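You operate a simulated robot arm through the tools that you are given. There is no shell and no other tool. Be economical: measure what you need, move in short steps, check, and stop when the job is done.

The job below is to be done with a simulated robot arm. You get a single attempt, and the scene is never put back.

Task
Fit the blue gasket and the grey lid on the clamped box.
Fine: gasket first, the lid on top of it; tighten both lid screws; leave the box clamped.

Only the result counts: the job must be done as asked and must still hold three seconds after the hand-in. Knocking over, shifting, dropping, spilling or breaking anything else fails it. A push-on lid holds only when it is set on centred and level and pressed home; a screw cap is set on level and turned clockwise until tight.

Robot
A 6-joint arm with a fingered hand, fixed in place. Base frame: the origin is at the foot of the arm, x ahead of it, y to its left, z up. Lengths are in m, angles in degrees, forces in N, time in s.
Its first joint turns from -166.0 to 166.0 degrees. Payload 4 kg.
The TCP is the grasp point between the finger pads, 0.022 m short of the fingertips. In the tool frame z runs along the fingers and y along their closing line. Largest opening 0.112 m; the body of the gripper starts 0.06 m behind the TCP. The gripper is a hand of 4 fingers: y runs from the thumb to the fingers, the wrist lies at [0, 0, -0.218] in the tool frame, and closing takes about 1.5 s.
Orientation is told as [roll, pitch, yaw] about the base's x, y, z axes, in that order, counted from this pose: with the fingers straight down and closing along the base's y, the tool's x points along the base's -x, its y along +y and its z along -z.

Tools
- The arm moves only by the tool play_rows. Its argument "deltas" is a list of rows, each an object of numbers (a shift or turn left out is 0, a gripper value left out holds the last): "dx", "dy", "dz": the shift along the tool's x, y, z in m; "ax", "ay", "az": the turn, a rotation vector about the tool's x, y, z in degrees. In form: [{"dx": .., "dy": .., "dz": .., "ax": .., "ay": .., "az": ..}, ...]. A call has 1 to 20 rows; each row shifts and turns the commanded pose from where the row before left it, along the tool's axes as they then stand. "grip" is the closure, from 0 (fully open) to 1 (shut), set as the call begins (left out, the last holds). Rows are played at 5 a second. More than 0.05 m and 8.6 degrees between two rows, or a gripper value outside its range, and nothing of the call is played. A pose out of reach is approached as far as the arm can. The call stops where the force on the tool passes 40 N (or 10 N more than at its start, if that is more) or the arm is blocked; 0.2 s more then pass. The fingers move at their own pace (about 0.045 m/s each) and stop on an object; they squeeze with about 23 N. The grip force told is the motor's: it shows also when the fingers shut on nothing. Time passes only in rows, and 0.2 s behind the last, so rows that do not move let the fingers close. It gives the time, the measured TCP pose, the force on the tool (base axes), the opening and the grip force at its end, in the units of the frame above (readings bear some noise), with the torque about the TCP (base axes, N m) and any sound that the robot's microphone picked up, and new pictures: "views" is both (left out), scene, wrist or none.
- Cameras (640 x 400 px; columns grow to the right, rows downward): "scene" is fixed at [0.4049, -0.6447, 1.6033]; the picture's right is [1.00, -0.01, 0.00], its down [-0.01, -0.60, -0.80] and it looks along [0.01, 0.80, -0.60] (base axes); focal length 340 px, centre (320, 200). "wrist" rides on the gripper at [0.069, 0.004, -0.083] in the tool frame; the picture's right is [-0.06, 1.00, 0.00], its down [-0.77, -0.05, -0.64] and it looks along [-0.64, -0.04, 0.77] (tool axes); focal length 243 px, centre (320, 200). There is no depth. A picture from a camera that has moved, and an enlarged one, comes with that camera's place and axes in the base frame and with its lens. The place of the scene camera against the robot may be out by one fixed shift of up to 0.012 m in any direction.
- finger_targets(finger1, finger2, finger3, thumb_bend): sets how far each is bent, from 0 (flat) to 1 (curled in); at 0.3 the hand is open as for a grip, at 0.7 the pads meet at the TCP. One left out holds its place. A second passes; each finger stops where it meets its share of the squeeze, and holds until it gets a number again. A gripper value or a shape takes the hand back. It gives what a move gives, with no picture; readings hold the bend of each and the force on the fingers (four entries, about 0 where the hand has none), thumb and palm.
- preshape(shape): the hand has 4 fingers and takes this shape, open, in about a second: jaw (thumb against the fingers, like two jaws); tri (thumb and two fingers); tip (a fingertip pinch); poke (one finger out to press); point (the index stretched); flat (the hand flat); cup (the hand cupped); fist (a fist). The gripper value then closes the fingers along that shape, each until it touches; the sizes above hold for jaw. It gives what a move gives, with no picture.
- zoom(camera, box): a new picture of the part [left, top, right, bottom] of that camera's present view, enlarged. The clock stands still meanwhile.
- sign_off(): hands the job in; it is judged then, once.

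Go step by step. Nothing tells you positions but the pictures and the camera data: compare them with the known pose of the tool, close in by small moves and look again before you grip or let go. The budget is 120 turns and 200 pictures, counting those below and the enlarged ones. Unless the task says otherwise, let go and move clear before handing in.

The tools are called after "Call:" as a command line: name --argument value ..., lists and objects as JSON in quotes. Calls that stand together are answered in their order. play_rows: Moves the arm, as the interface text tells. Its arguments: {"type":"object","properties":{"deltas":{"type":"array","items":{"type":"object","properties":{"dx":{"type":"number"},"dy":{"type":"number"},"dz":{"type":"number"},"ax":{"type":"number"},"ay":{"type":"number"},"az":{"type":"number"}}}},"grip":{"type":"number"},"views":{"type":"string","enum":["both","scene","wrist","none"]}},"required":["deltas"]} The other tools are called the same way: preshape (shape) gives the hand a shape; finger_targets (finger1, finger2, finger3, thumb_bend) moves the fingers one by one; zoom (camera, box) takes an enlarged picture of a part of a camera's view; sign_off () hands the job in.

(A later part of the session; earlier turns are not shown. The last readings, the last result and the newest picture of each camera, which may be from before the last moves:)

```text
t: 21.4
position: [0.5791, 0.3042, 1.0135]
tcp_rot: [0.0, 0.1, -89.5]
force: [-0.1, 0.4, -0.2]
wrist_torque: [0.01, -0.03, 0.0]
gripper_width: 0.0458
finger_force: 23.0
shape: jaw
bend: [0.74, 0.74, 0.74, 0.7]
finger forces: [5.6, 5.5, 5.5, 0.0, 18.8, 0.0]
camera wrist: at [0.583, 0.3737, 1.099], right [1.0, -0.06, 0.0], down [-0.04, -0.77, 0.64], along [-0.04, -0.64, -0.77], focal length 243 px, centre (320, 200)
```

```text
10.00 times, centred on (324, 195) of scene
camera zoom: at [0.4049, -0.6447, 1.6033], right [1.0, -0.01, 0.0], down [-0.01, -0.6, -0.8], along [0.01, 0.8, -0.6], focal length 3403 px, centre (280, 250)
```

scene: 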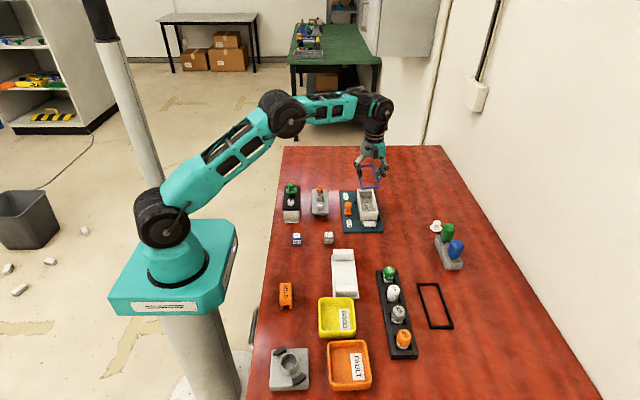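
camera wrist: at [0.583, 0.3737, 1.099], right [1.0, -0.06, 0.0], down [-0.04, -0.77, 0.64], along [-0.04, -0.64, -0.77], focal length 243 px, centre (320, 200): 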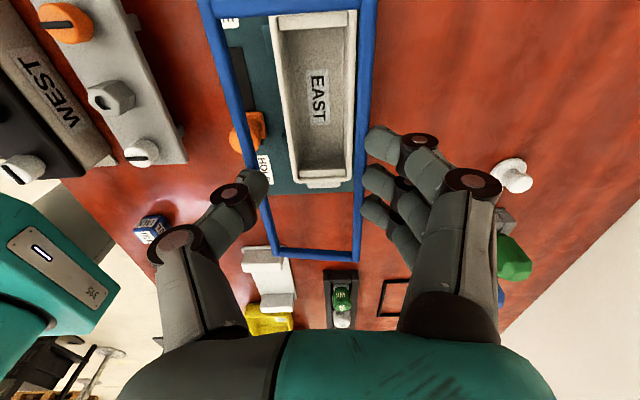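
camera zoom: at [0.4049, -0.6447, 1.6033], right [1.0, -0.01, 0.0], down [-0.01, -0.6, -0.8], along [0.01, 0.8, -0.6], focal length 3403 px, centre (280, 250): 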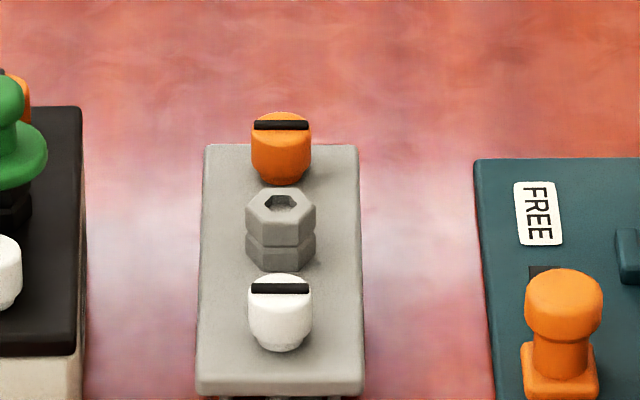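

Box rim is at z≈0.896, centre ≈(0.5755, 0.298); the gasket in hand is at ≈(0.571, 0.300). I shift +4.5 mm x, −2 mm y and lower to just above the rim.

Call:
play_rows --deltas '[{"dx": -0.002, "dy": 0.0045, "dz": 0.02}, {"dz": 0.03}, {"dz": 0.025}, {}]'

Call:
zoom --camera "wrist" --box '[180, 0, 480, 280]'

Call:
zoom --camera "scene" --box '[335, 180, 399, 220]'

```text
t: 22.4
position: [0.5837, 0.3008, 0.9379]
tcp_rot: [0.0, 0.1, -89.6]
force: [-0.3, -0.4, -0.7]
wrist_torque: [0.01, 0.03, -0.01]
gripper_width: 0.0458
finger_force: 23.0
shape: jaw
bend: [0.74, 0.74, 0.74, 0.7]
finger forces: [5.6, 5.5, 5.6, 0.1, 18.5, 0.0]
camera wrist: at [0.5874, 0.3706, 1.0228], right [1.0, -0.06, 0.0], down [-0.04, -0.77, 0.64], along [-0.04, -0.64, -0.77], focal length 243 px, centre (320, 200)
```

scene: 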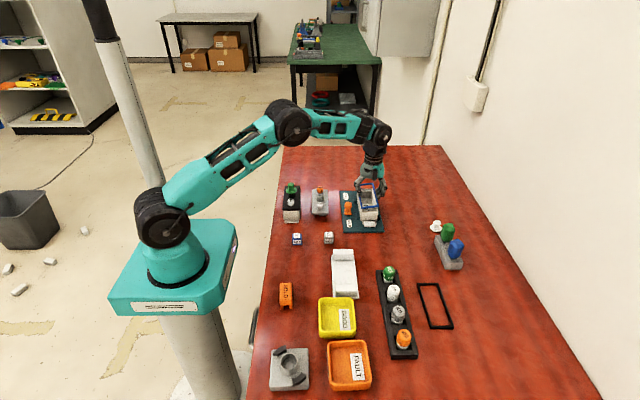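
wrist: 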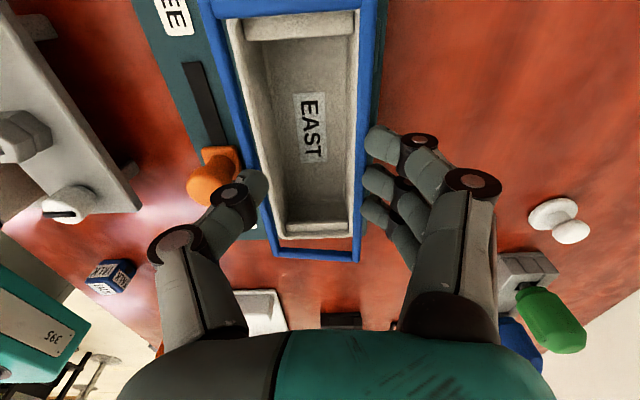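

```text
1.43 times, centred on (330, 140) of wrist
camera zoom: at [0.5874, 0.3706, 1.0228], right [1.0, -0.06, 0.0], down [-0.04, -0.77, 0.64], along [-0.04, -0.64, -0.77], focal length 347 px, centre (306, 286)
```

zoom: 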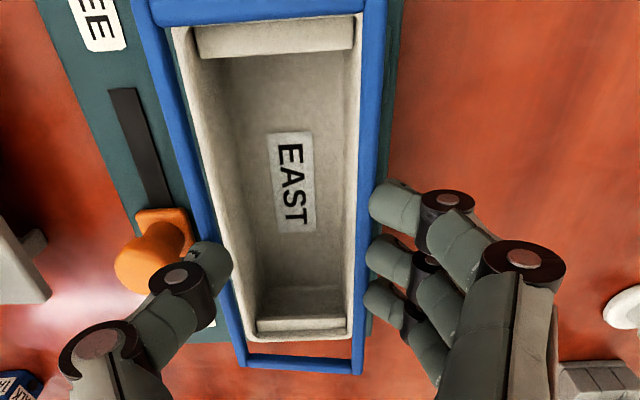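

```text
10.00 times, centred on (367, 200) of scene
camera zoom: at [0.4049, -0.6447, 1.6033], right [1.0, -0.01, 0.0], down [-0.01, -0.6, -0.8], along [0.01, 0.8, -0.6], focal length 3403 px, centre (-150, 200)
```

zoom: 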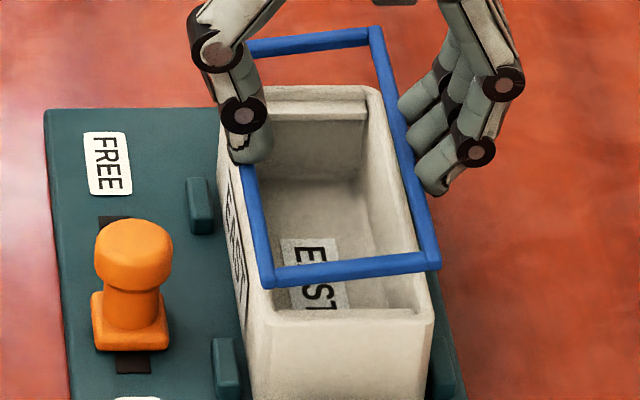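

Gasket is about 3.5 mm too far +x; y matches. I correct and lower in small steps watching force.

Call:
play_rows --deltas '[{"dy": -0.0035, "dz": 0.004}, {"dz": 0.004}, {}]' --views "none"

Call:
play_rows --deltas '[{"dz": 0.003}, {}]'

Call:
zoom --camera "scene" --box '[335, 180, 399, 220]'

```text
t: 23.2
position: [0.5802, 0.3013, 0.9305]
tcp_rot: [0.0, 0.0, -89.6]
force: [-0.5, 0.3, -0.4]
wrist_torque: [0.01, 0.02, -0.04]
gripper_width: 0.0458
finger_force: 22.6
shape: jaw
bend: [0.74, 0.74, 0.74, 0.7]
finger forces: [5.6, 5.5, 5.5, 0.0, 18.6, 0.0]
```

```text
t: 23.8
position: [0.5803, 0.3009, 0.9273]
tcp_rot: [0.0, 0.0, -89.6]
force: [-0.1, -0.9, 0.4]
wrist_torque: [0.02, 0.0, -0.01]
gripper_width: 0.0459
finger_force: 23.3
shape: jaw
bend: [0.74, 0.74, 0.74, 0.7]
finger forces: [5.6, 5.4, 5.5, 0.0, 18.6, 0.1]
camera wrist: at [0.5839, 0.3708, 1.0125], right [1.0, -0.06, 0.0], down [-0.04, -0.77, 0.64], along [-0.04, -0.64, -0.77], focal length 243 px, centre (320, 200)
```

scene: 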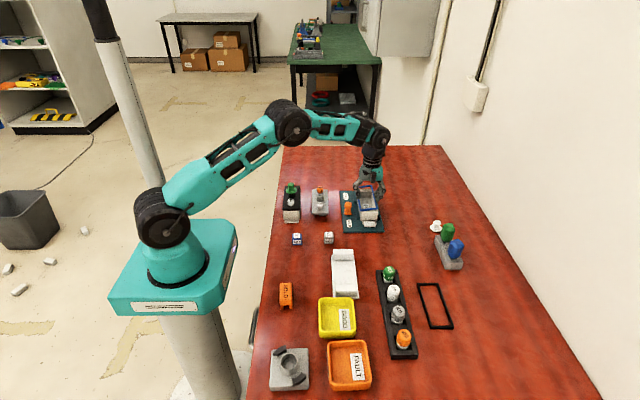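
wrist: 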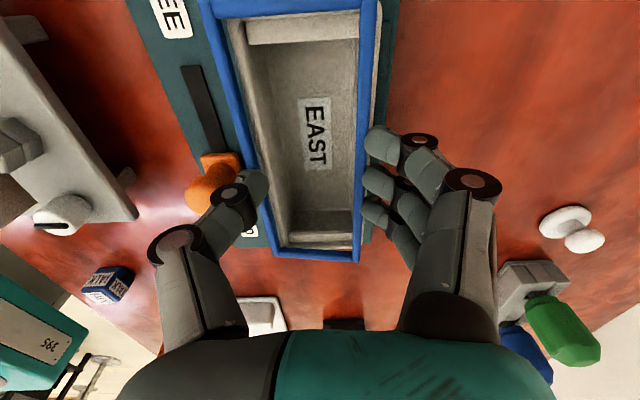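

```text
10.00 times, centred on (367, 200) of scene
camera zoom: at [0.4049, -0.6447, 1.6033], right [1.0, -0.01, 0.0], down [-0.01, -0.6, -0.8], along [0.01, 0.8, -0.6], focal length 3403 px, centre (-150, 200)
```

zoom: 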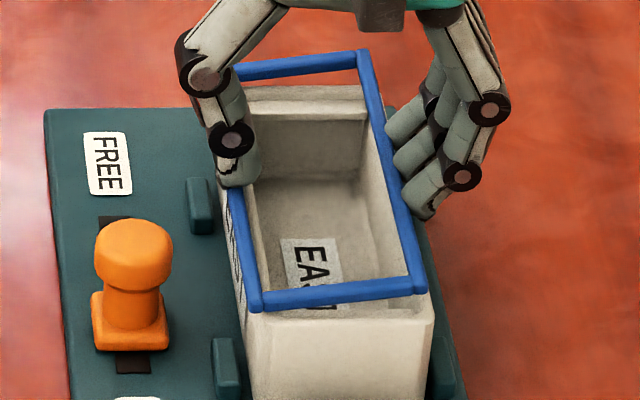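

Alignment looks good. I continue down in small steps.

Call:
play_rows --deltas '[{"dz": 0.002}, {"dz": 0.002}, {}]' --views "none"

Call:
play_rows --deltas '[{"dz": 0.002}, {}]' --views "none"

Call:
zoom --camera "scene" --box '[335, 180, 399, 220]'

Call:
zoom --camera "wrist" --box '[180, 0, 480, 280]'

```text
t: 24.6
position: [0.5802, 0.3015, 0.9247]
tcp_rot: [0.1, 0.1, -89.5]
force: [0.5, 1.3, 17.5]
wrist_torque: [0.07, 0.53, -0.09]
gripper_width: 0.0453
finger_force: 22.6
shape: jaw
bend: [0.74, 0.74, 0.74, 0.7]
finger forces: [5.7, 5.8, 5.8, 0.1, 22.9, 0.0]
```

```text
t: 25.2
position: [0.5804, 0.3007, 0.9236]
tcp_rot: [0.2, 0.1, -89.5]
force: [0.3, 2.4, 30.1]
wrist_torque: [0.07, 0.98, -0.05]
gripper_width: 0.0454
finger_force: 23.3
shape: jaw
bend: [0.74, 0.74, 0.74, 0.7]
finger forces: [6.3, 6.2, 6.2, 0.0, 35.8, 0.0]
```

```text
10.00 times, centred on (367, 200) of scene
camera zoom: at [0.4049, -0.6447, 1.6033], right [1.0, -0.01, 0.0], down [-0.01, -0.6, -0.8], along [0.01, 0.8, -0.6], focal length 3403 px, centre (-150, 200)
```

zoom: 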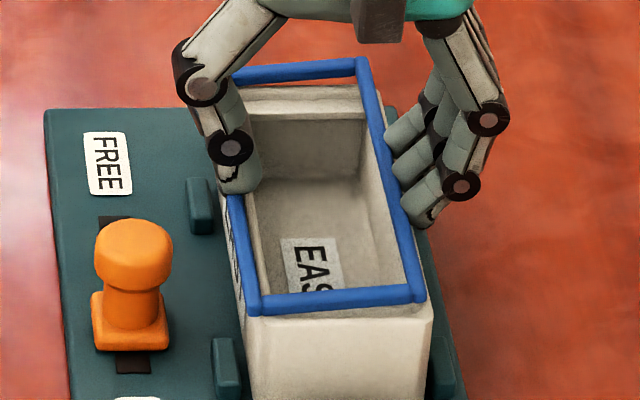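

```text
1.43 times, centred on (330, 140) of wrist
camera zoom: at [0.5838, 0.3706, 1.0086], right [1.0, -0.06, 0.0], down [-0.04, -0.77, 0.64], along [-0.03, -0.64, -0.77], focal length 347 px, centre (306, 286)
```

zoom: 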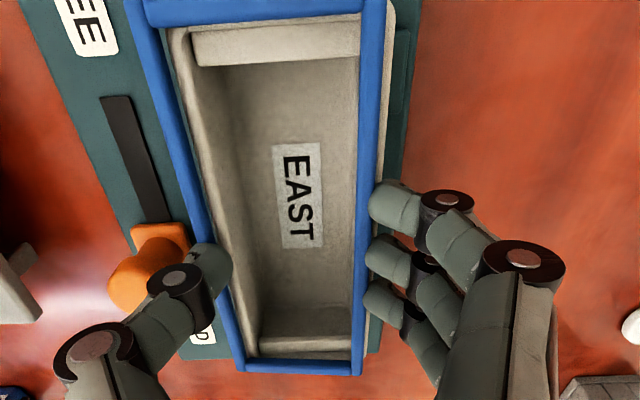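

The left side is down on the rim. I ease off the pressure and release, then check how the gasket settles.

Call:
play_rows --deltas '[{"dy": 0.001, "dz": -0.002}, {}]' --views "none"

Call:
play_rows --deltas '[{}, {}, {}, {}]' --grip 0.33

Call:
zoom --camera "scene" --box '[335, 180, 399, 220]'

Call:
zoom --camera "wrist" --box '[180, 0, 480, 280]'

```text
t: 25.8
position: [0.5801, 0.3002, 0.9234]
tcp_rot: [0.0, 0.1, -89.5]
force: [0.2, 2.1, 17.0]
wrist_torque: [0.05, 0.55, -0.07]
gripper_width: 0.0459
finger_force: 22.8
shape: jaw
bend: [0.74, 0.74, 0.74, 0.7]
finger forces: [6.1, 5.9, 5.8, 0.1, 32.3, 0.1]
```

```text
t: 26.8
position: [0.5813, 0.3001, 0.9237]
tcp_rot: [0.0, 0.0, -89.7]
force: [-0.4, -0.2, -0.6]
wrist_torque: [0.01, -0.02, 0.01]
gripper_width: 0.0748
finger_force: 0.0
shape: jaw
bend: [0.69, 0.69, 0.69, 0.66]
finger forces: [0.1, 0.0, 0.0, 0.0, 0.0, 0.1]
camera wrist: at [0.5847, 0.3707, 1.0085], right [1.0, -0.06, 0.0], down [-0.04, -0.77, 0.64], along [-0.04, -0.64, -0.77], focal length 243 px, centre (320, 200)
```

scene: 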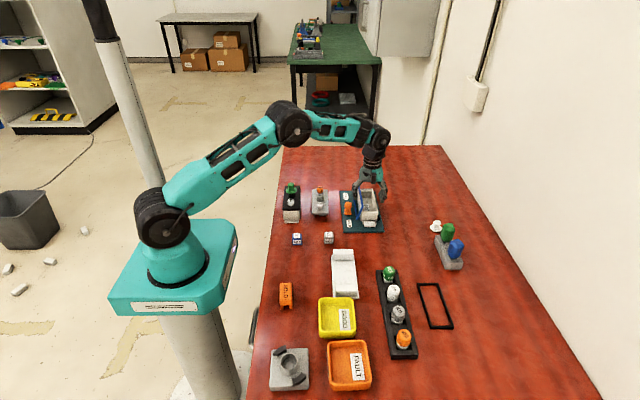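
wrist: 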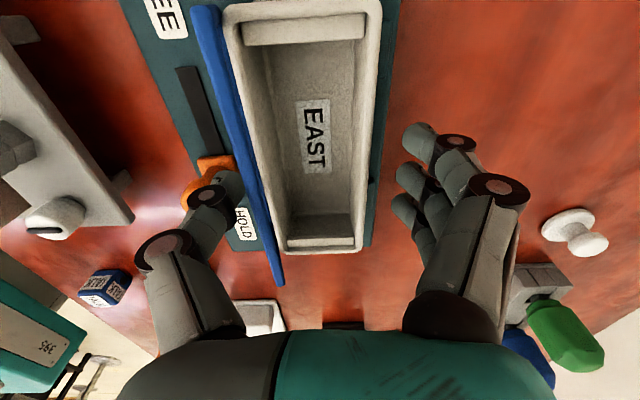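

```text
10.00 times, centred on (367, 200) of scene
camera zoom: at [0.4049, -0.6447, 1.6033], right [1.0, -0.01, 0.0], down [-0.01, -0.6, -0.8], along [0.01, 0.8, -0.6], focal length 3403 px, centre (-150, 200)
```

zoom: 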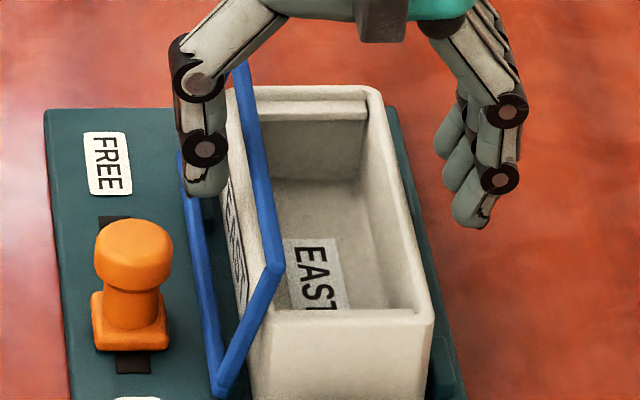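

```text
1.43 times, centred on (330, 140) of wrist
camera zoom: at [0.5847, 0.3707, 1.0085], right [1.0, -0.06, 0.0], down [-0.04, -0.77, 0.64], along [-0.04, -0.64, -0.77], focal length 347 px, centre (306, 286)
```

zoom: 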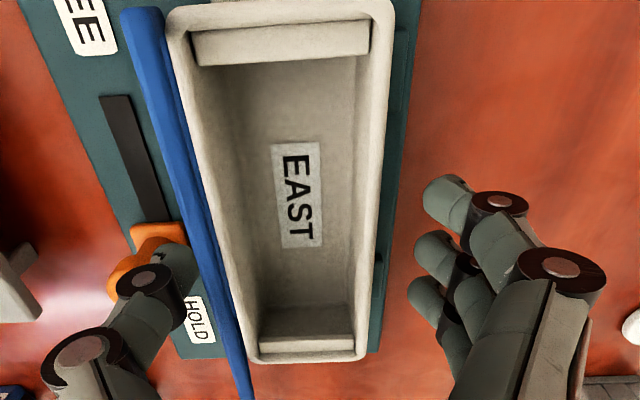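

The gasket slid off the left rim and now leans on edge against the box's left side. I raise the hand straight up carefully and look at how it stands.

Call:
play_rows --deltas '[{"dz": -0.01}, {"dz": -0.02}, {"dz": -0.03}]'

Call:
zoom --camera "scene" --box '[335, 180, 399, 220]'

Call:
zoom --camera "wrist" --box '[180, 0, 480, 280]'

```text
t: 27.6
position: [0.5821, 0.3022, 0.9835]
tcp_rot: [-0.1, 0.0, -89.6]
force: [-0.3, -0.1, -0.2]
wrist_torque: [-0.02, 0.03, 0.02]
gripper_width: 0.0748
finger_force: 0.0
shape: jaw
bend: [0.69, 0.69, 0.69, 0.66]
finger forces: [0.0, 0.0, 0.0, 0.1, 0.1, 0.0]
camera wrist: at [0.5858, 0.3718, 1.0686], right [1.0, -0.06, 0.0], down [-0.04, -0.77, 0.64], along [-0.04, -0.64, -0.77], focal length 243 px, centre (320, 200)
```

scene: 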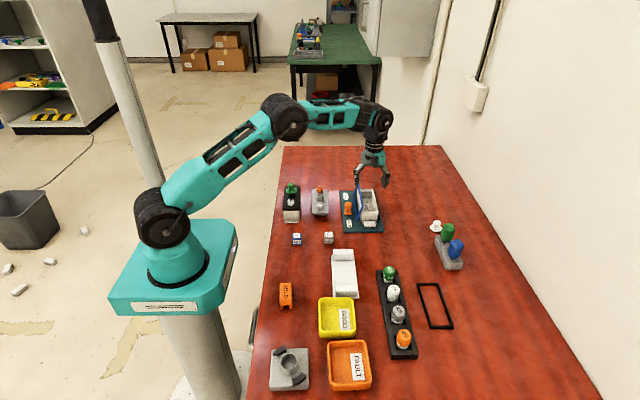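
wrist: 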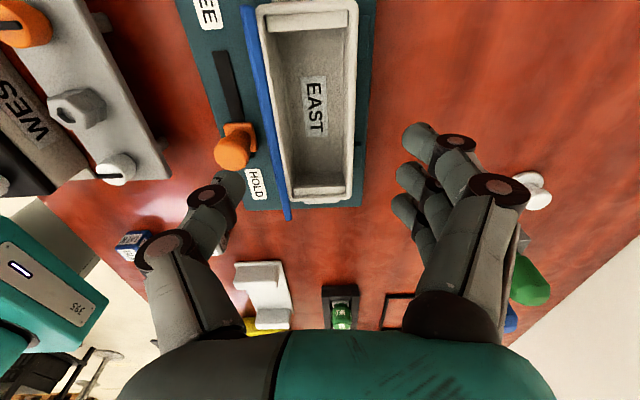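

```text
10.00 times, centred on (367, 200) of scene
camera zoom: at [0.4049, -0.6447, 1.6033], right [1.0, -0.01, 0.0], down [-0.01, -0.6, -0.8], along [0.01, 0.8, -0.6], focal length 3403 px, centre (-150, 200)
```

zoom: 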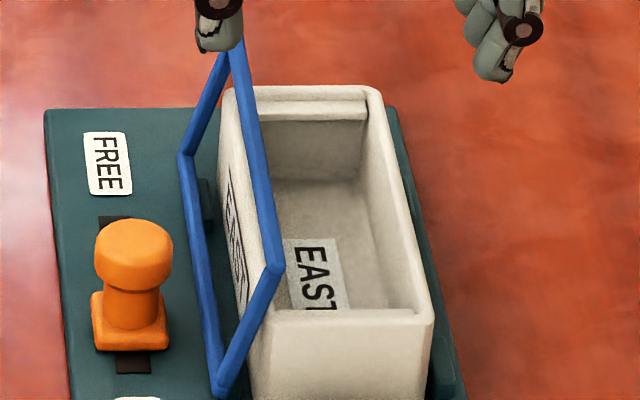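

```text
1.43 times, centred on (330, 140) of wrist
camera zoom: at [0.5858, 0.3718, 1.0686], right [1.0, -0.06, 0.0], down [-0.04, -0.77, 0.64], along [-0.04, -0.64, -0.77], focal length 347 px, centre (306, 286)
```

zoom: 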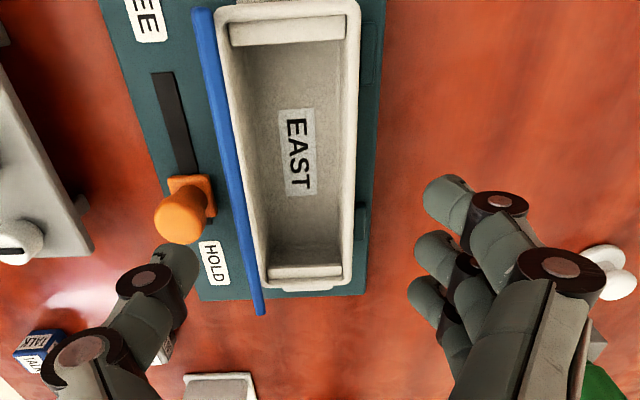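

It leans stably; the upper bar stands at x≈0.551, z≈0.917, well above the rim. I'll pinch that bar: narrow the opening, move over it (offset to y≈0.315 to avoid the slider knob) and descend.

Call:
play_rows --deltas '[{"dx": 0.0065, "dy": -0.0155}, {"dx": 0.0065, "dy": -0.0155}, {}, {}, {}]' --grip 0.62

Call:
zoom --camera "wrist" --box '[180, 0, 480, 280]'

```text
t: 28.8
position: [0.5504, 0.3132, 0.9836]
tcp_rot: [0.0, 0.0, -89.6]
force: [0.0, 0.3, -0.1]
wrist_torque: [-0.03, -0.02, -0.03]
gripper_width: 0.0433
finger_force: 0.0
shape: jaw
bend: [0.73, 0.73, 0.73, 0.7]
finger forces: [0.0, 0.0, 0.0, 0.0, 0.0, 0.1]
camera wrist: at [0.5535, 0.3833, 1.0683], right [1.0, -0.06, 0.0], down [-0.04, -0.77, 0.64], along [-0.04, -0.64, -0.77], focal length 243 px, centre (320, 200)
```

scene: 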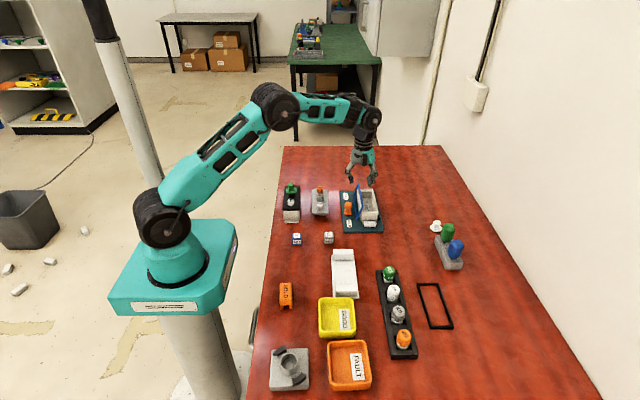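
wrist: 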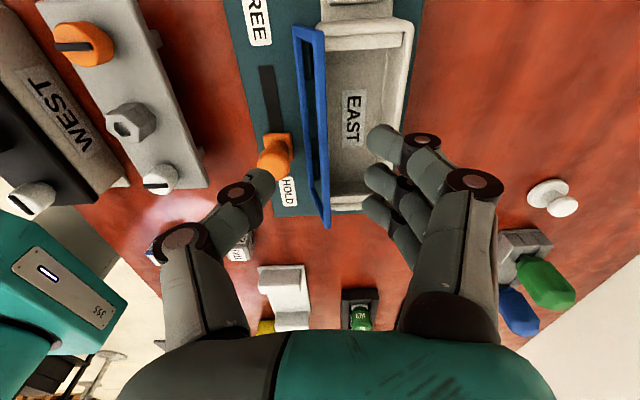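

```text
1.43 times, centred on (330, 140) of wrist
camera zoom: at [0.5535, 0.3833, 1.0683], right [1.0, -0.06, 0.0], down [-0.04, -0.77, 0.64], along [-0.04, -0.64, -0.77], focal length 347 px, centre (306, 286)
```

zoom: 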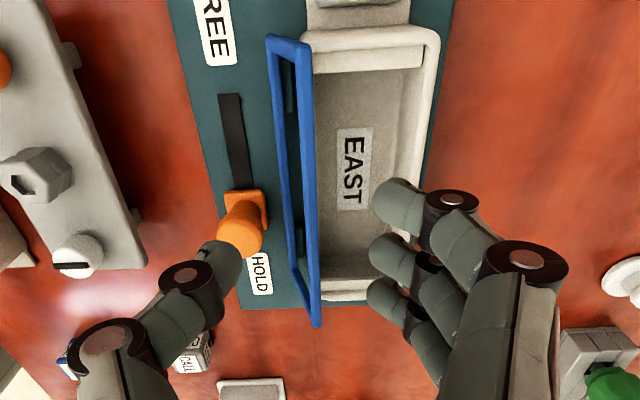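

The bar lies midway between thumb and fingers. I descend in two stages.

Call:
play_rows --deltas '[{"dz": 0.02}, {"dz": 0.018}, {}]' --views "wrist"

Call:
zoom --camera "scene" --box '[335, 180, 399, 220]'

```text
t: 29.6
position: [0.5484, 0.3147, 0.9441]
tcp_rot: [0.0, 0.0, -89.5]
force: [-0.3, 0.0, 0.1]
wrist_torque: [0.03, -0.04, 0.02]
gripper_width: 0.043
finger_force: 0.2
shape: jaw
bend: [0.73, 0.73, 0.73, 0.7]
finger forces: [0.0, 0.1, 0.1, 0.0, 0.0, 0.0]
camera wrist: at [0.5529, 0.384, 1.0293], right [1.0, -0.06, 0.0], down [-0.04, -0.77, 0.64], along [-0.04, -0.64, -0.77], focal length 243 px, centre (320, 200)
```

wrist: 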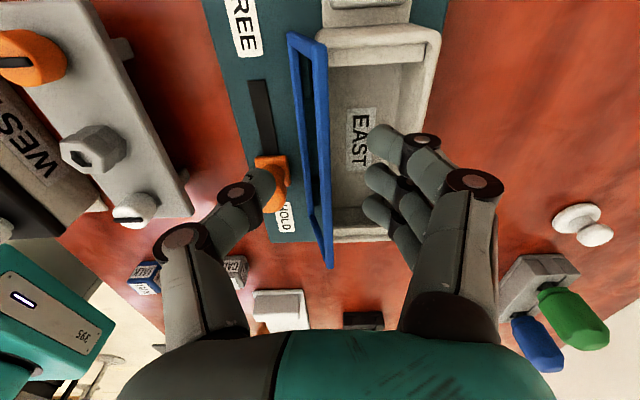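

```text
10.00 times, centred on (367, 200) of scene
camera zoom: at [0.4049, -0.6447, 1.6033], right [1.0, -0.01, 0.0], down [-0.01, -0.6, -0.8], along [0.01, 0.8, -0.6], focal length 3403 px, centre (-150, 200)
```

zoom: 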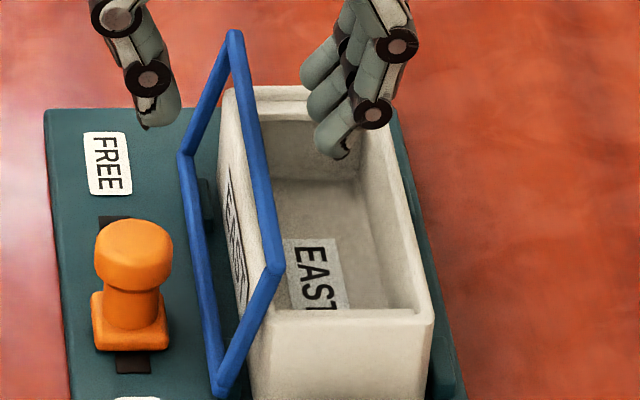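

Clear on all sides. I descend the rest and close on the upper bar.

Call:
play_rows --deltas '[{"dz": 0.01}, {"dy": 0.001, "dz": 0.006}, {}]' --views "none"

Call:
play_rows --deltas '[{}, {}, {}, {}, {}, {}]' --grip 1 --views "wrist"

Call:
zoom --camera "scene" --box '[335, 180, 399, 220]'

```text
t: 30.4
position: [0.5494, 0.3155, 0.9293]
tcp_rot: [-0.1, 0.0, -89.6]
force: [-0.8, 0.0, 0.5]
wrist_torque: [-0.01, 0.01, -0.01]
gripper_width: 0.0431
finger_force: 0.1
shape: jaw
bend: [0.73, 0.73, 0.73, 0.7]
finger forces: [0.0, 0.0, 0.0, 0.0, 0.1, 0.0]
```

```text
t: 31.8
position: [0.5509, 0.3162, 0.9308]
tcp_rot: [0.1, 0.0, -89.7]
force: [-0.7, -0.6, 0.1]
wrist_torque: [0.02, -0.03, 0.0]
gripper_width: 0.0001
finger_force: 22.9
shape: jaw
bend: [0.68, 0.61, 0.67, 0.73]
finger forces: [2.0, 0.1, 2.0, 0.1, 3.9, 0.0]
camera wrist: at [0.5533, 0.3844, 1.0145], right [1.0, -0.06, 0.0], down [-0.04, -0.77, 0.64], along [-0.04, -0.64, -0.77], focal length 243 px, centre (320, 200)
```

wrist: 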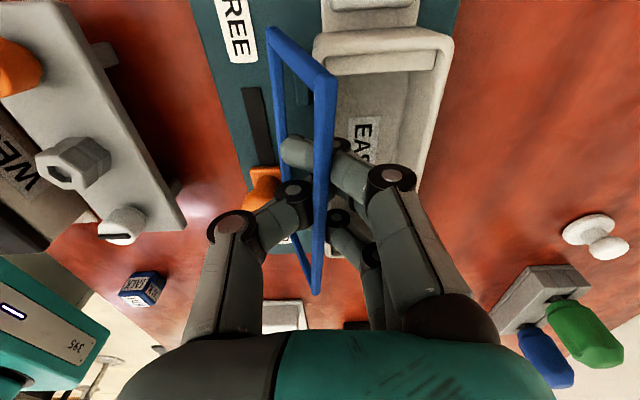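

```text
10.00 times, centred on (367, 200) of scene
camera zoom: at [0.4049, -0.6447, 1.6033], right [1.0, -0.01, 0.0], down [-0.01, -0.6, -0.8], along [0.01, 0.8, -0.6], focal length 3403 px, centre (-150, 200)
```

zoom: 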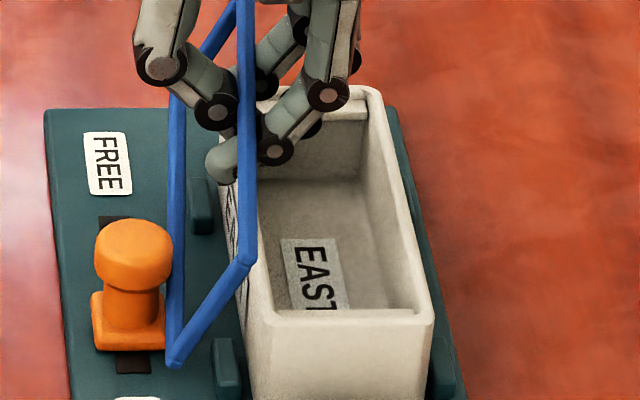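

The fingers hooked through the frame under the upper bar, which is captured by the thumb. That lets me carry it hanging; I lift gently and look.

Call:
play_rows --deltas '[{"dz": -0.015}, {"dz": -0.02}, {"dz": -0.02}, {"dz": -0.02}]'

Call:
zoom --camera "scene" --box '[335, 150, 399, 210]'

```text
t: 32.8
position: [0.552, 0.315, 1.0058]
tcp_rot: [0.1, 0.0, -89.5]
force: [0.7, 0.4, -0.6]
wrist_torque: [-0.01, 0.02, 0.0]
gripper_width: 0.0
finger_force: 23.1
shape: jaw
bend: [0.68, 0.61, 0.67, 0.73]
finger forces: [1.9, 0.0, 1.8, 0.0, 2.8, 0.0]
camera wrist: at [0.5549, 0.3845, 1.0901], right [1.0, -0.06, 0.0], down [-0.04, -0.77, 0.64], along [-0.04, -0.64, -0.77], focal length 243 px, centre (320, 200)
```

scene: 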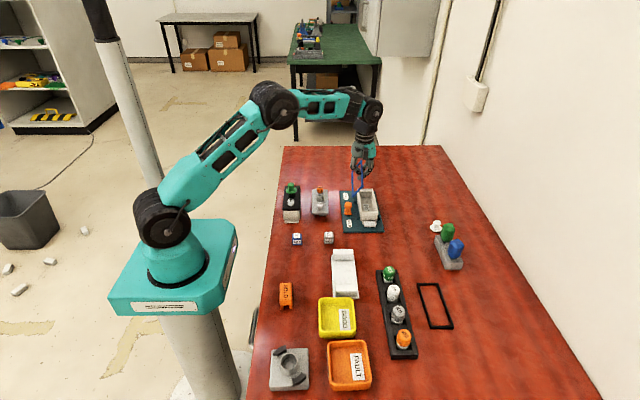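
wrist: 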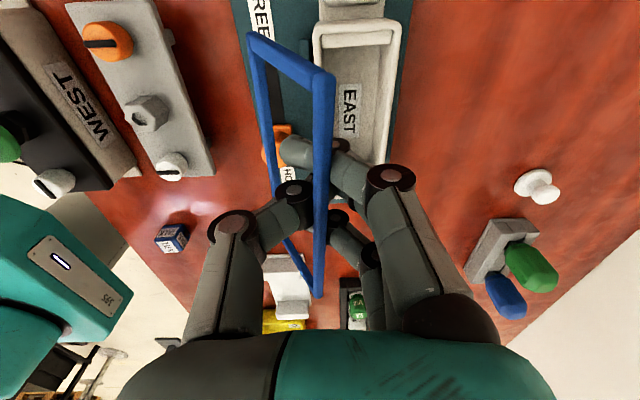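

```text
6.67 times, centred on (367, 180) of scene
camera zoom: at [0.4049, -0.6447, 1.6033], right [1.0, -0.01, 0.0], down [-0.01, -0.6, -0.8], along [0.01, 0.8, -0.6], focal length 2269 px, centre (7, 333)
```

zoom: 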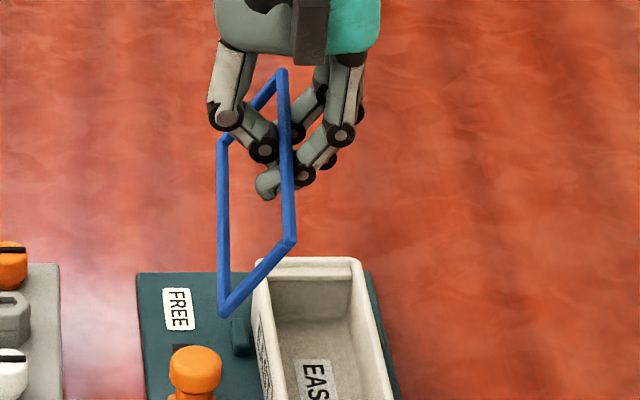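

The frame hangs hooked with its lower bar on the −x side, stable. I take it back to the cradle to lay it flat and regrip properly.

Call:
play_rows --deltas '[{"dz": -0.015}, {"dx": -0.03725, "dy": -0.00775}, {"dx": -0.03725, "dy": -0.00775}, {"dx": -0.03725, "dy": -0.00775}, {"dx": -0.03725, "dy": -0.00775}, {"dx": -0.03725, "dy": -0.00775}, {"dx": -0.03725, "dy": -0.00775}, {"dx": -0.03725, "dy": -0.00775}, {"dx": -0.03725, "dy": -0.00775}, {"dz": 0.025}, {"dz": 0.02}, {}]'

Call:
zoom --camera "scene" --box '[305, 220, 385, 300]'

```text
t: 35.4
position: [0.4909, 0.0161, 0.9749]
tcp_rot: [0.0, 0.0, -89.5]
force: [0.0, 0.4, -0.7]
wrist_torque: [0.01, 0.01, -0.02]
gripper_width: 0.0
finger_force: 23.6
shape: jaw
bend: [0.68, 0.61, 0.67, 0.73]
finger forces: [1.6, 0.0, 1.4, 0.0, 2.3, 0.0]
camera wrist: at [0.4944, 0.0868, 1.0595], right [1.0, -0.06, 0.0], down [-0.04, -0.77, 0.64], along [-0.04, -0.64, -0.77], focal length 243 px, centre (320, 200)
```

scene: 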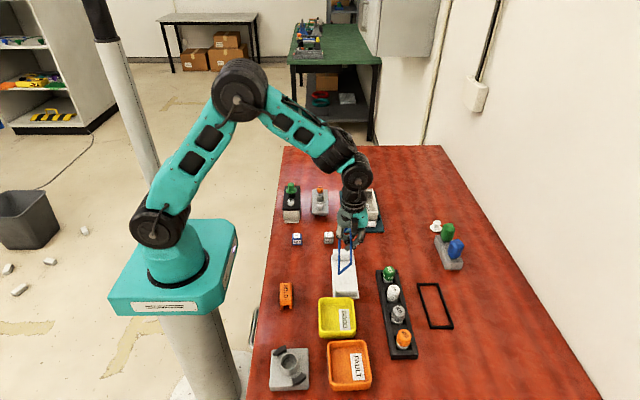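
wrist: 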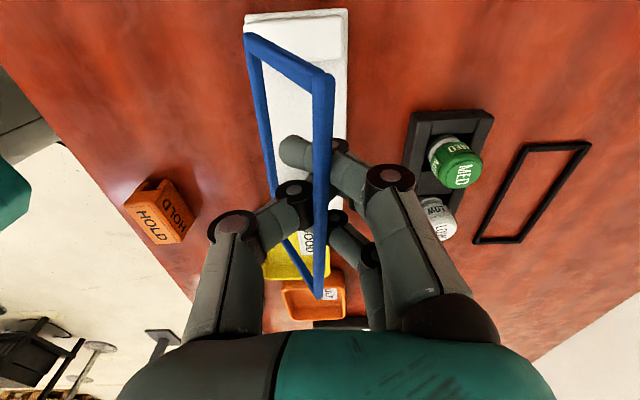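

```text
5.00 times, centred on (345, 260) of scene
camera zoom: at [0.4049, -0.6447, 1.6033], right [1.0, -0.01, 0.0], down [-0.01, -0.6, -0.8], along [0.01, 0.8, -0.6], focal length 1702 px, centre (195, -100)
```

zoom: 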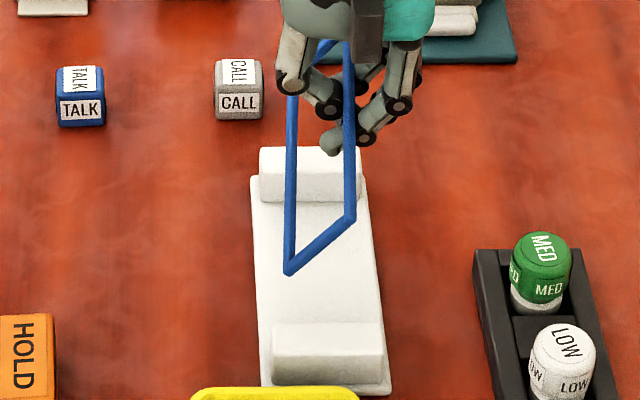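

Positions look right over the cradle. I lower until the lower bar is just above the blocks.

Call:
play_rows --deltas '[{"dz": 0.02}, {"dz": 0.015}, {"dz": 0.01}, {}]' --views "wrist"

Call:
zoom --camera "scene" --box '[305, 220, 385, 300]'

```text
t: 36.4
position: [0.4903, 0.0161, 0.9293]
tcp_rot: [0.0, 0.1, -89.6]
force: [0.6, -0.1, 0.7]
wrist_torque: [-0.04, -0.01, 0.0]
gripper_width: 0.0001
finger_force: 23.0
shape: jaw
bend: [0.68, 0.61, 0.67, 0.73]
finger forces: [0.9, 0.0, 0.9, 0.0, 1.6, 0.0]
camera wrist: at [0.4938, 0.0863, 1.0146], right [1.0, -0.06, 0.0], down [-0.04, -0.77, 0.64], along [-0.04, -0.64, -0.77], focal length 243 px, centre (320, 200)
```

wrist: 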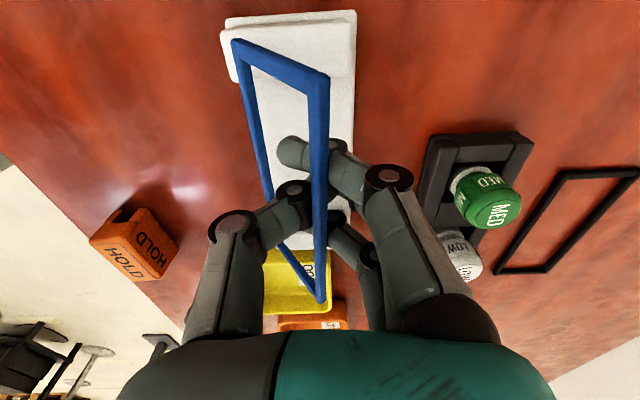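

```text
5.00 times, centred on (345, 260) of scene
camera zoom: at [0.4049, -0.6447, 1.6033], right [1.0, -0.01, 0.0], down [-0.01, -0.6, -0.8], along [0.01, 0.8, -0.6], focal length 1702 px, centre (195, -100)
```

zoom: 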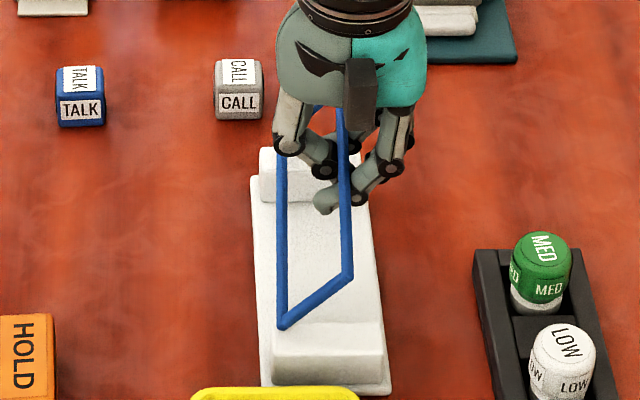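

Nearly touching. I lower on and then lead the hand down and towards +x so the frame lies down.

Call:
play_rows --deltas '[{"dz": 0.006}, {"dz": 0.006}, {"dy": 0.003, "dz": 0.005}, {"dy": 0.003, "dz": 0.004}, {}]' --views "wrist"

Call:
zoom --camera "scene" --box '[305, 220, 385, 300]'

```text
t: 37.6
position: [0.4968, 0.016, 0.9093]
tcp_rot: [0.0, 0.1, -89.6]
force: [0.4, 0.4, 0.6]
wrist_torque: [-0.01, -0.01, 0.0]
gripper_width: 0.0002
finger_force: 23.0
shape: jaw
bend: [0.68, 0.61, 0.68, 0.73]
finger forces: [0.1, 0.0, 0.0, 0.1, 0.0, 0.0]
camera wrist: at [0.5003, 0.0862, 0.9944], right [1.0, -0.06, 0.0], down [-0.04, -0.77, 0.64], along [-0.04, -0.64, -0.77], focal length 243 px, centre (320, 200)
```

wrist: 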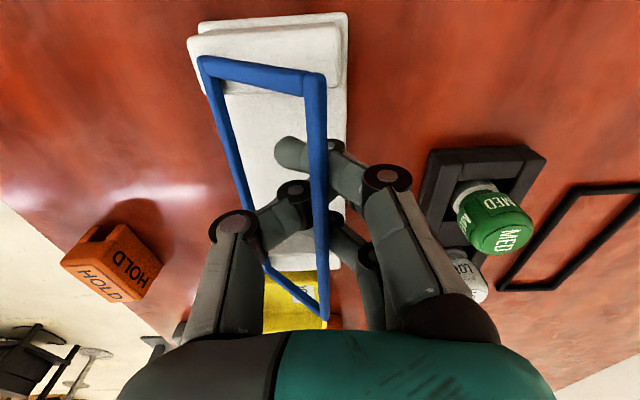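

```text
5.00 times, centred on (345, 260) of scene
camera zoom: at [0.4049, -0.6447, 1.6033], right [1.0, -0.01, 0.0], down [-0.01, -0.6, -0.8], along [0.01, 0.8, -0.6], focal length 1702 px, centre (195, -100)
```

zoom: 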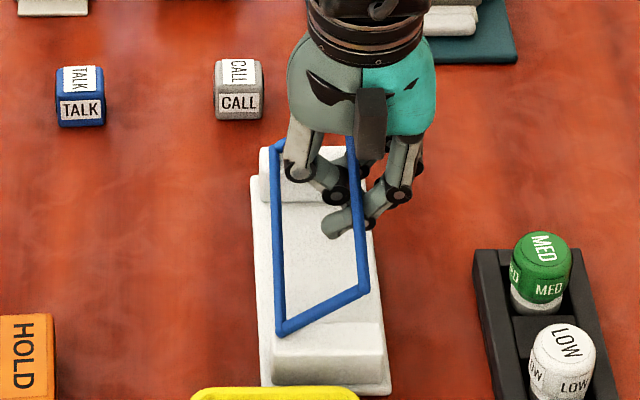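

It is laying down nicely. I continue, nudging slightly −y as well.

Call:
play_rows --deltas '[{"dx": -0.002, "dy": 0.003, "dz": 0.005}, {"dx": -0.002, "dy": 0.003, "dz": 0.005}, {"dx": -0.001, "dy": 0.002, "dz": 0.005}, {}]' --views "wrist"

Call:
zoom --camera "scene" --box '[305, 220, 385, 300]'

```text
t: 38.6
position: [0.5049, 0.011, 0.8941]
tcp_rot: [0.1, 0.0, -89.6]
force: [0.0, 0.2, -0.3]
wrist_torque: [-0.01, -0.03, -0.03]
gripper_width: 0.0
finger_force: 23.3
shape: jaw
bend: [0.68, 0.61, 0.68, 0.73]
finger forces: [0.2, 0.0, 0.0, 0.1, 0.0, 0.0]
camera wrist: at [0.5081, 0.0812, 0.9791], right [1.0, -0.06, 0.0], down [-0.04, -0.77, 0.64], along [-0.04, -0.64, -0.77], focal length 243 px, centre (320, 200)
```

wrist: 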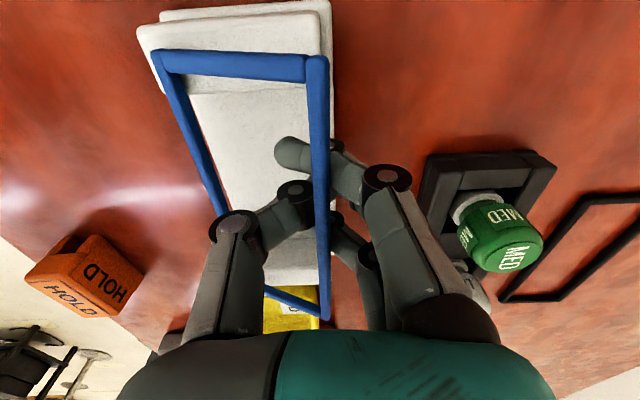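

```text
5.00 times, centred on (345, 260) of scene
camera zoom: at [0.4049, -0.6447, 1.6033], right [1.0, -0.01, 0.0], down [-0.01, -0.6, -0.8], along [0.01, 0.8, -0.6], focal length 1702 px, centre (195, -100)
```

zoom: 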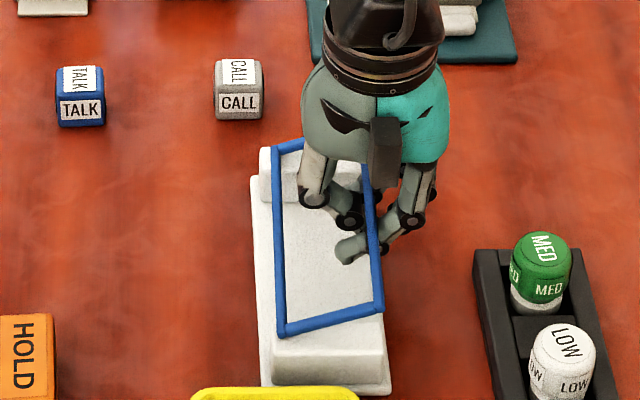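

Almost flat. A few more small steps down.

Call:
play_rows --deltas '[{"dx": -0.002, "dy": 0.001, "dz": 0.004}, {"dx": -0.002, "dz": 0.003}, {}]' --views "none"

Call:
zoom --camera "scene" --box '[305, 220, 385, 300]'

```text
t: 39.4
position: [0.5056, 0.0082, 0.8862]
tcp_rot: [0.0, 0.0, -89.6]
force: [0.2, 0.2, -0.1]
wrist_torque: [-0.01, 0.02, -0.04]
gripper_width: 0.0
finger_force: 23.3
shape: jaw
bend: [0.68, 0.61, 0.68, 0.73]
finger forces: [0.1, 0.1, 0.1, 0.1, 0.0, 0.1]
```

```text
5.00 times, centred on (345, 260) of scene
camera zoom: at [0.4049, -0.6447, 1.6033], right [1.0, -0.01, 0.0], down [-0.01, -0.6, -0.8], along [0.01, 0.8, -0.6], focal length 1702 px, centre (195, -100)
```

zoom: 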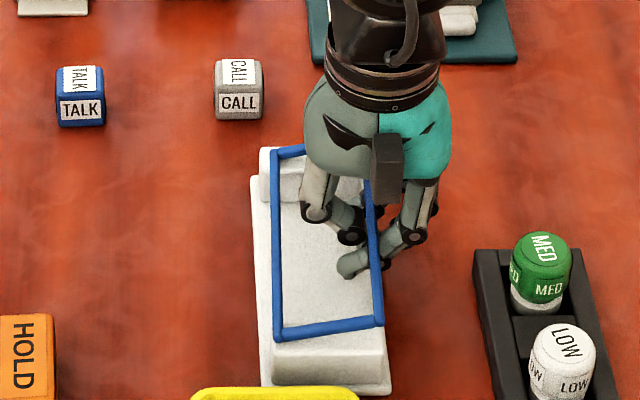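

A further 5 mm should set the right side down.

Call:
play_rows --deltas '[{"dz": 0.003}, {"dz": 0.002}, {}]' --views "none"

Call:
zoom --camera "scene" --box '[305, 220, 385, 300]'

Call:
zoom --camera "wrist" --box '[130, 0, 450, 300]'

```text
t: 40.2
position: [0.5061, 0.0063, 0.881]
tcp_rot: [0.1, 0.0, -89.6]
force: [-1.2, 1.0, 4.0]
wrist_torque: [0.02, -0.02, -0.01]
gripper_width: 0.0
finger_force: 22.8
shape: jaw
bend: [0.68, 0.61, 0.68, 0.72]
finger forces: [0.1, 0.0, 0.1, 0.1, 0.0, 0.0]
```

```text
5.00 times, centred on (345, 260) of scene
camera zoom: at [0.4049, -0.6447, 1.6033], right [1.0, -0.01, 0.0], down [-0.01, -0.6, -0.8], along [0.01, 0.8, -0.6], focal length 1702 px, centre (195, -100)
```

zoom: 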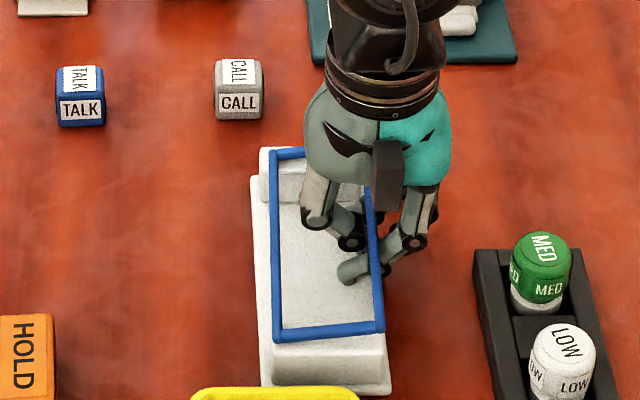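

```text
1.33 times, centred on (290, 150) of wrist
camera zoom: at [0.5097, 0.0768, 0.9665], right [1.0, -0.06, 0.0], down [-0.04, -0.77, 0.64], along [-0.04, -0.64, -0.77], focal length 324 px, centre (360, 267)
```

zoom: 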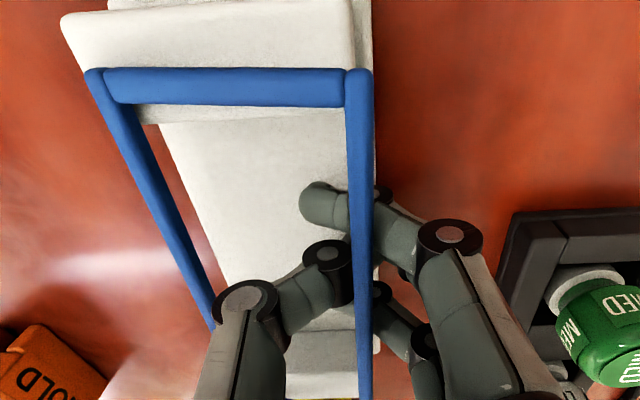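

The frame is practically flat. I open only the three fingers so they withdraw from under the right bar, leaving the thumb.

Call:
finger_targets --finger1 0.3 --finger2 0.3 --finger3 0.3

Call:
zoom --camera "scene" --box '[305, 220, 385, 300]'

Call:
zoom --camera "wrist" --box '[130, 0, 450, 300]'

```text
t: 41.2
position: [0.5064, 0.0073, 0.8819]
tcp_rot: [-0.1, -0.1, -89.6]
force: [-7.0, 0.1, -2.3]
wrist_torque: [0.0, 0.24, -0.07]
gripper_width: 0.0377
finger_force: 3.9
shape: fingers
bend: [0.3, 0.35, 0.35, 0.8]
finger forces: [0.0, 3.4, 3.5, 0.0, 0.1, 0.0]
```

```text
5.00 times, centred on (345, 260) of scene
camera zoom: at [0.4049, -0.6447, 1.6033], right [1.0, -0.01, 0.0], down [-0.01, -0.6, -0.8], along [0.01, 0.8, -0.6], focal length 1702 px, centre (195, -100)
```

zoom: 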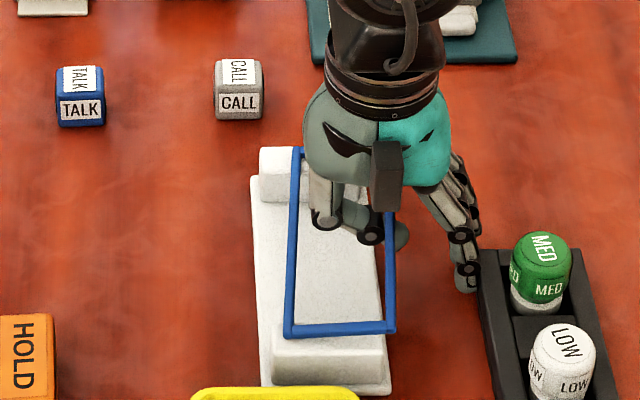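

```text
1.33 times, centred on (290, 150) of wrist
camera zoom: at [0.5094, 0.0768, 0.9663], right [1.0, -0.06, 0.0], down [-0.04, -0.77, 0.64], along [-0.04, -0.64, -0.77], focal length 324 px, centre (360, 267)
```

zoom: 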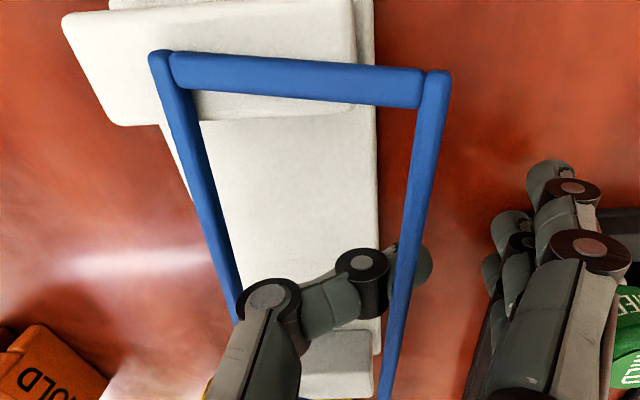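

The thumb kept curling and pushed the frame +x, and the fingers touch the rack on the right. I relax both at once.

Call:
finger_targets --finger1 0.42 --finger2 0.45 --finger3 0.45 --thumb_bend 0.68

Call:
zoom --camera "scene" --box '[300, 220, 460, 370]'

Call:
zoom --camera "wrist" --box '[130, 0, 450, 300]'

```text
t: 42.2
position: [0.506, 0.0069, 0.8811]
tcp_rot: [0.0, 0.0, -89.7]
force: [0.3, 0.5, 0.1]
wrist_torque: [0.01, 0.01, -0.01]
gripper_width: 0.0451
finger_force: 0.1
shape: fingers
bend: [0.42, 0.45, 0.45, 0.68]
finger forces: [0.0, 0.0, 0.0, 0.0, 0.0, 0.0]
```

```text
2.67 times, centred on (380, 295) of scene
camera zoom: at [0.4049, -0.6447, 1.6033], right [1.0, -0.01, 0.0], down [-0.01, -0.6, -0.8], along [0.01, 0.8, -0.6], focal length 908 px, centre (160, -53)
```

zoom: 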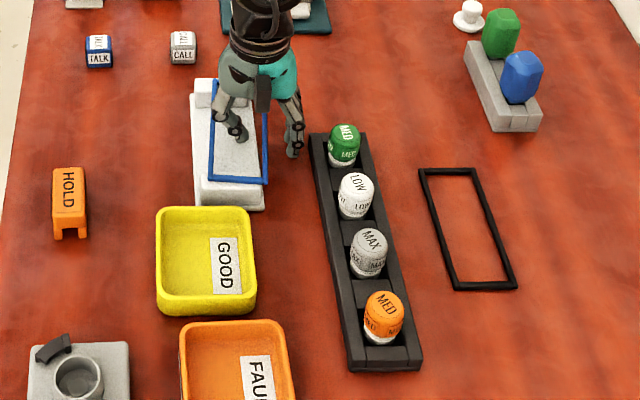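

```text
1.33 times, centred on (290, 150) of wrist
camera zoom: at [0.5098, 0.0768, 0.9665], right [1.0, -0.06, 0.0], down [-0.04, -0.77, 0.64], along [-0.04, -0.64, -0.77], focal length 324 px, centre (360, 267)
```

zoom: 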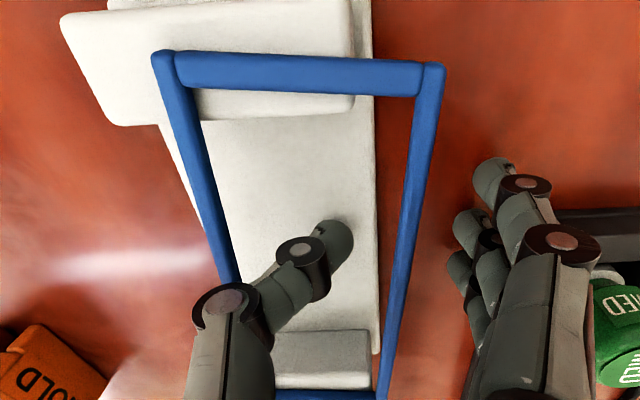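

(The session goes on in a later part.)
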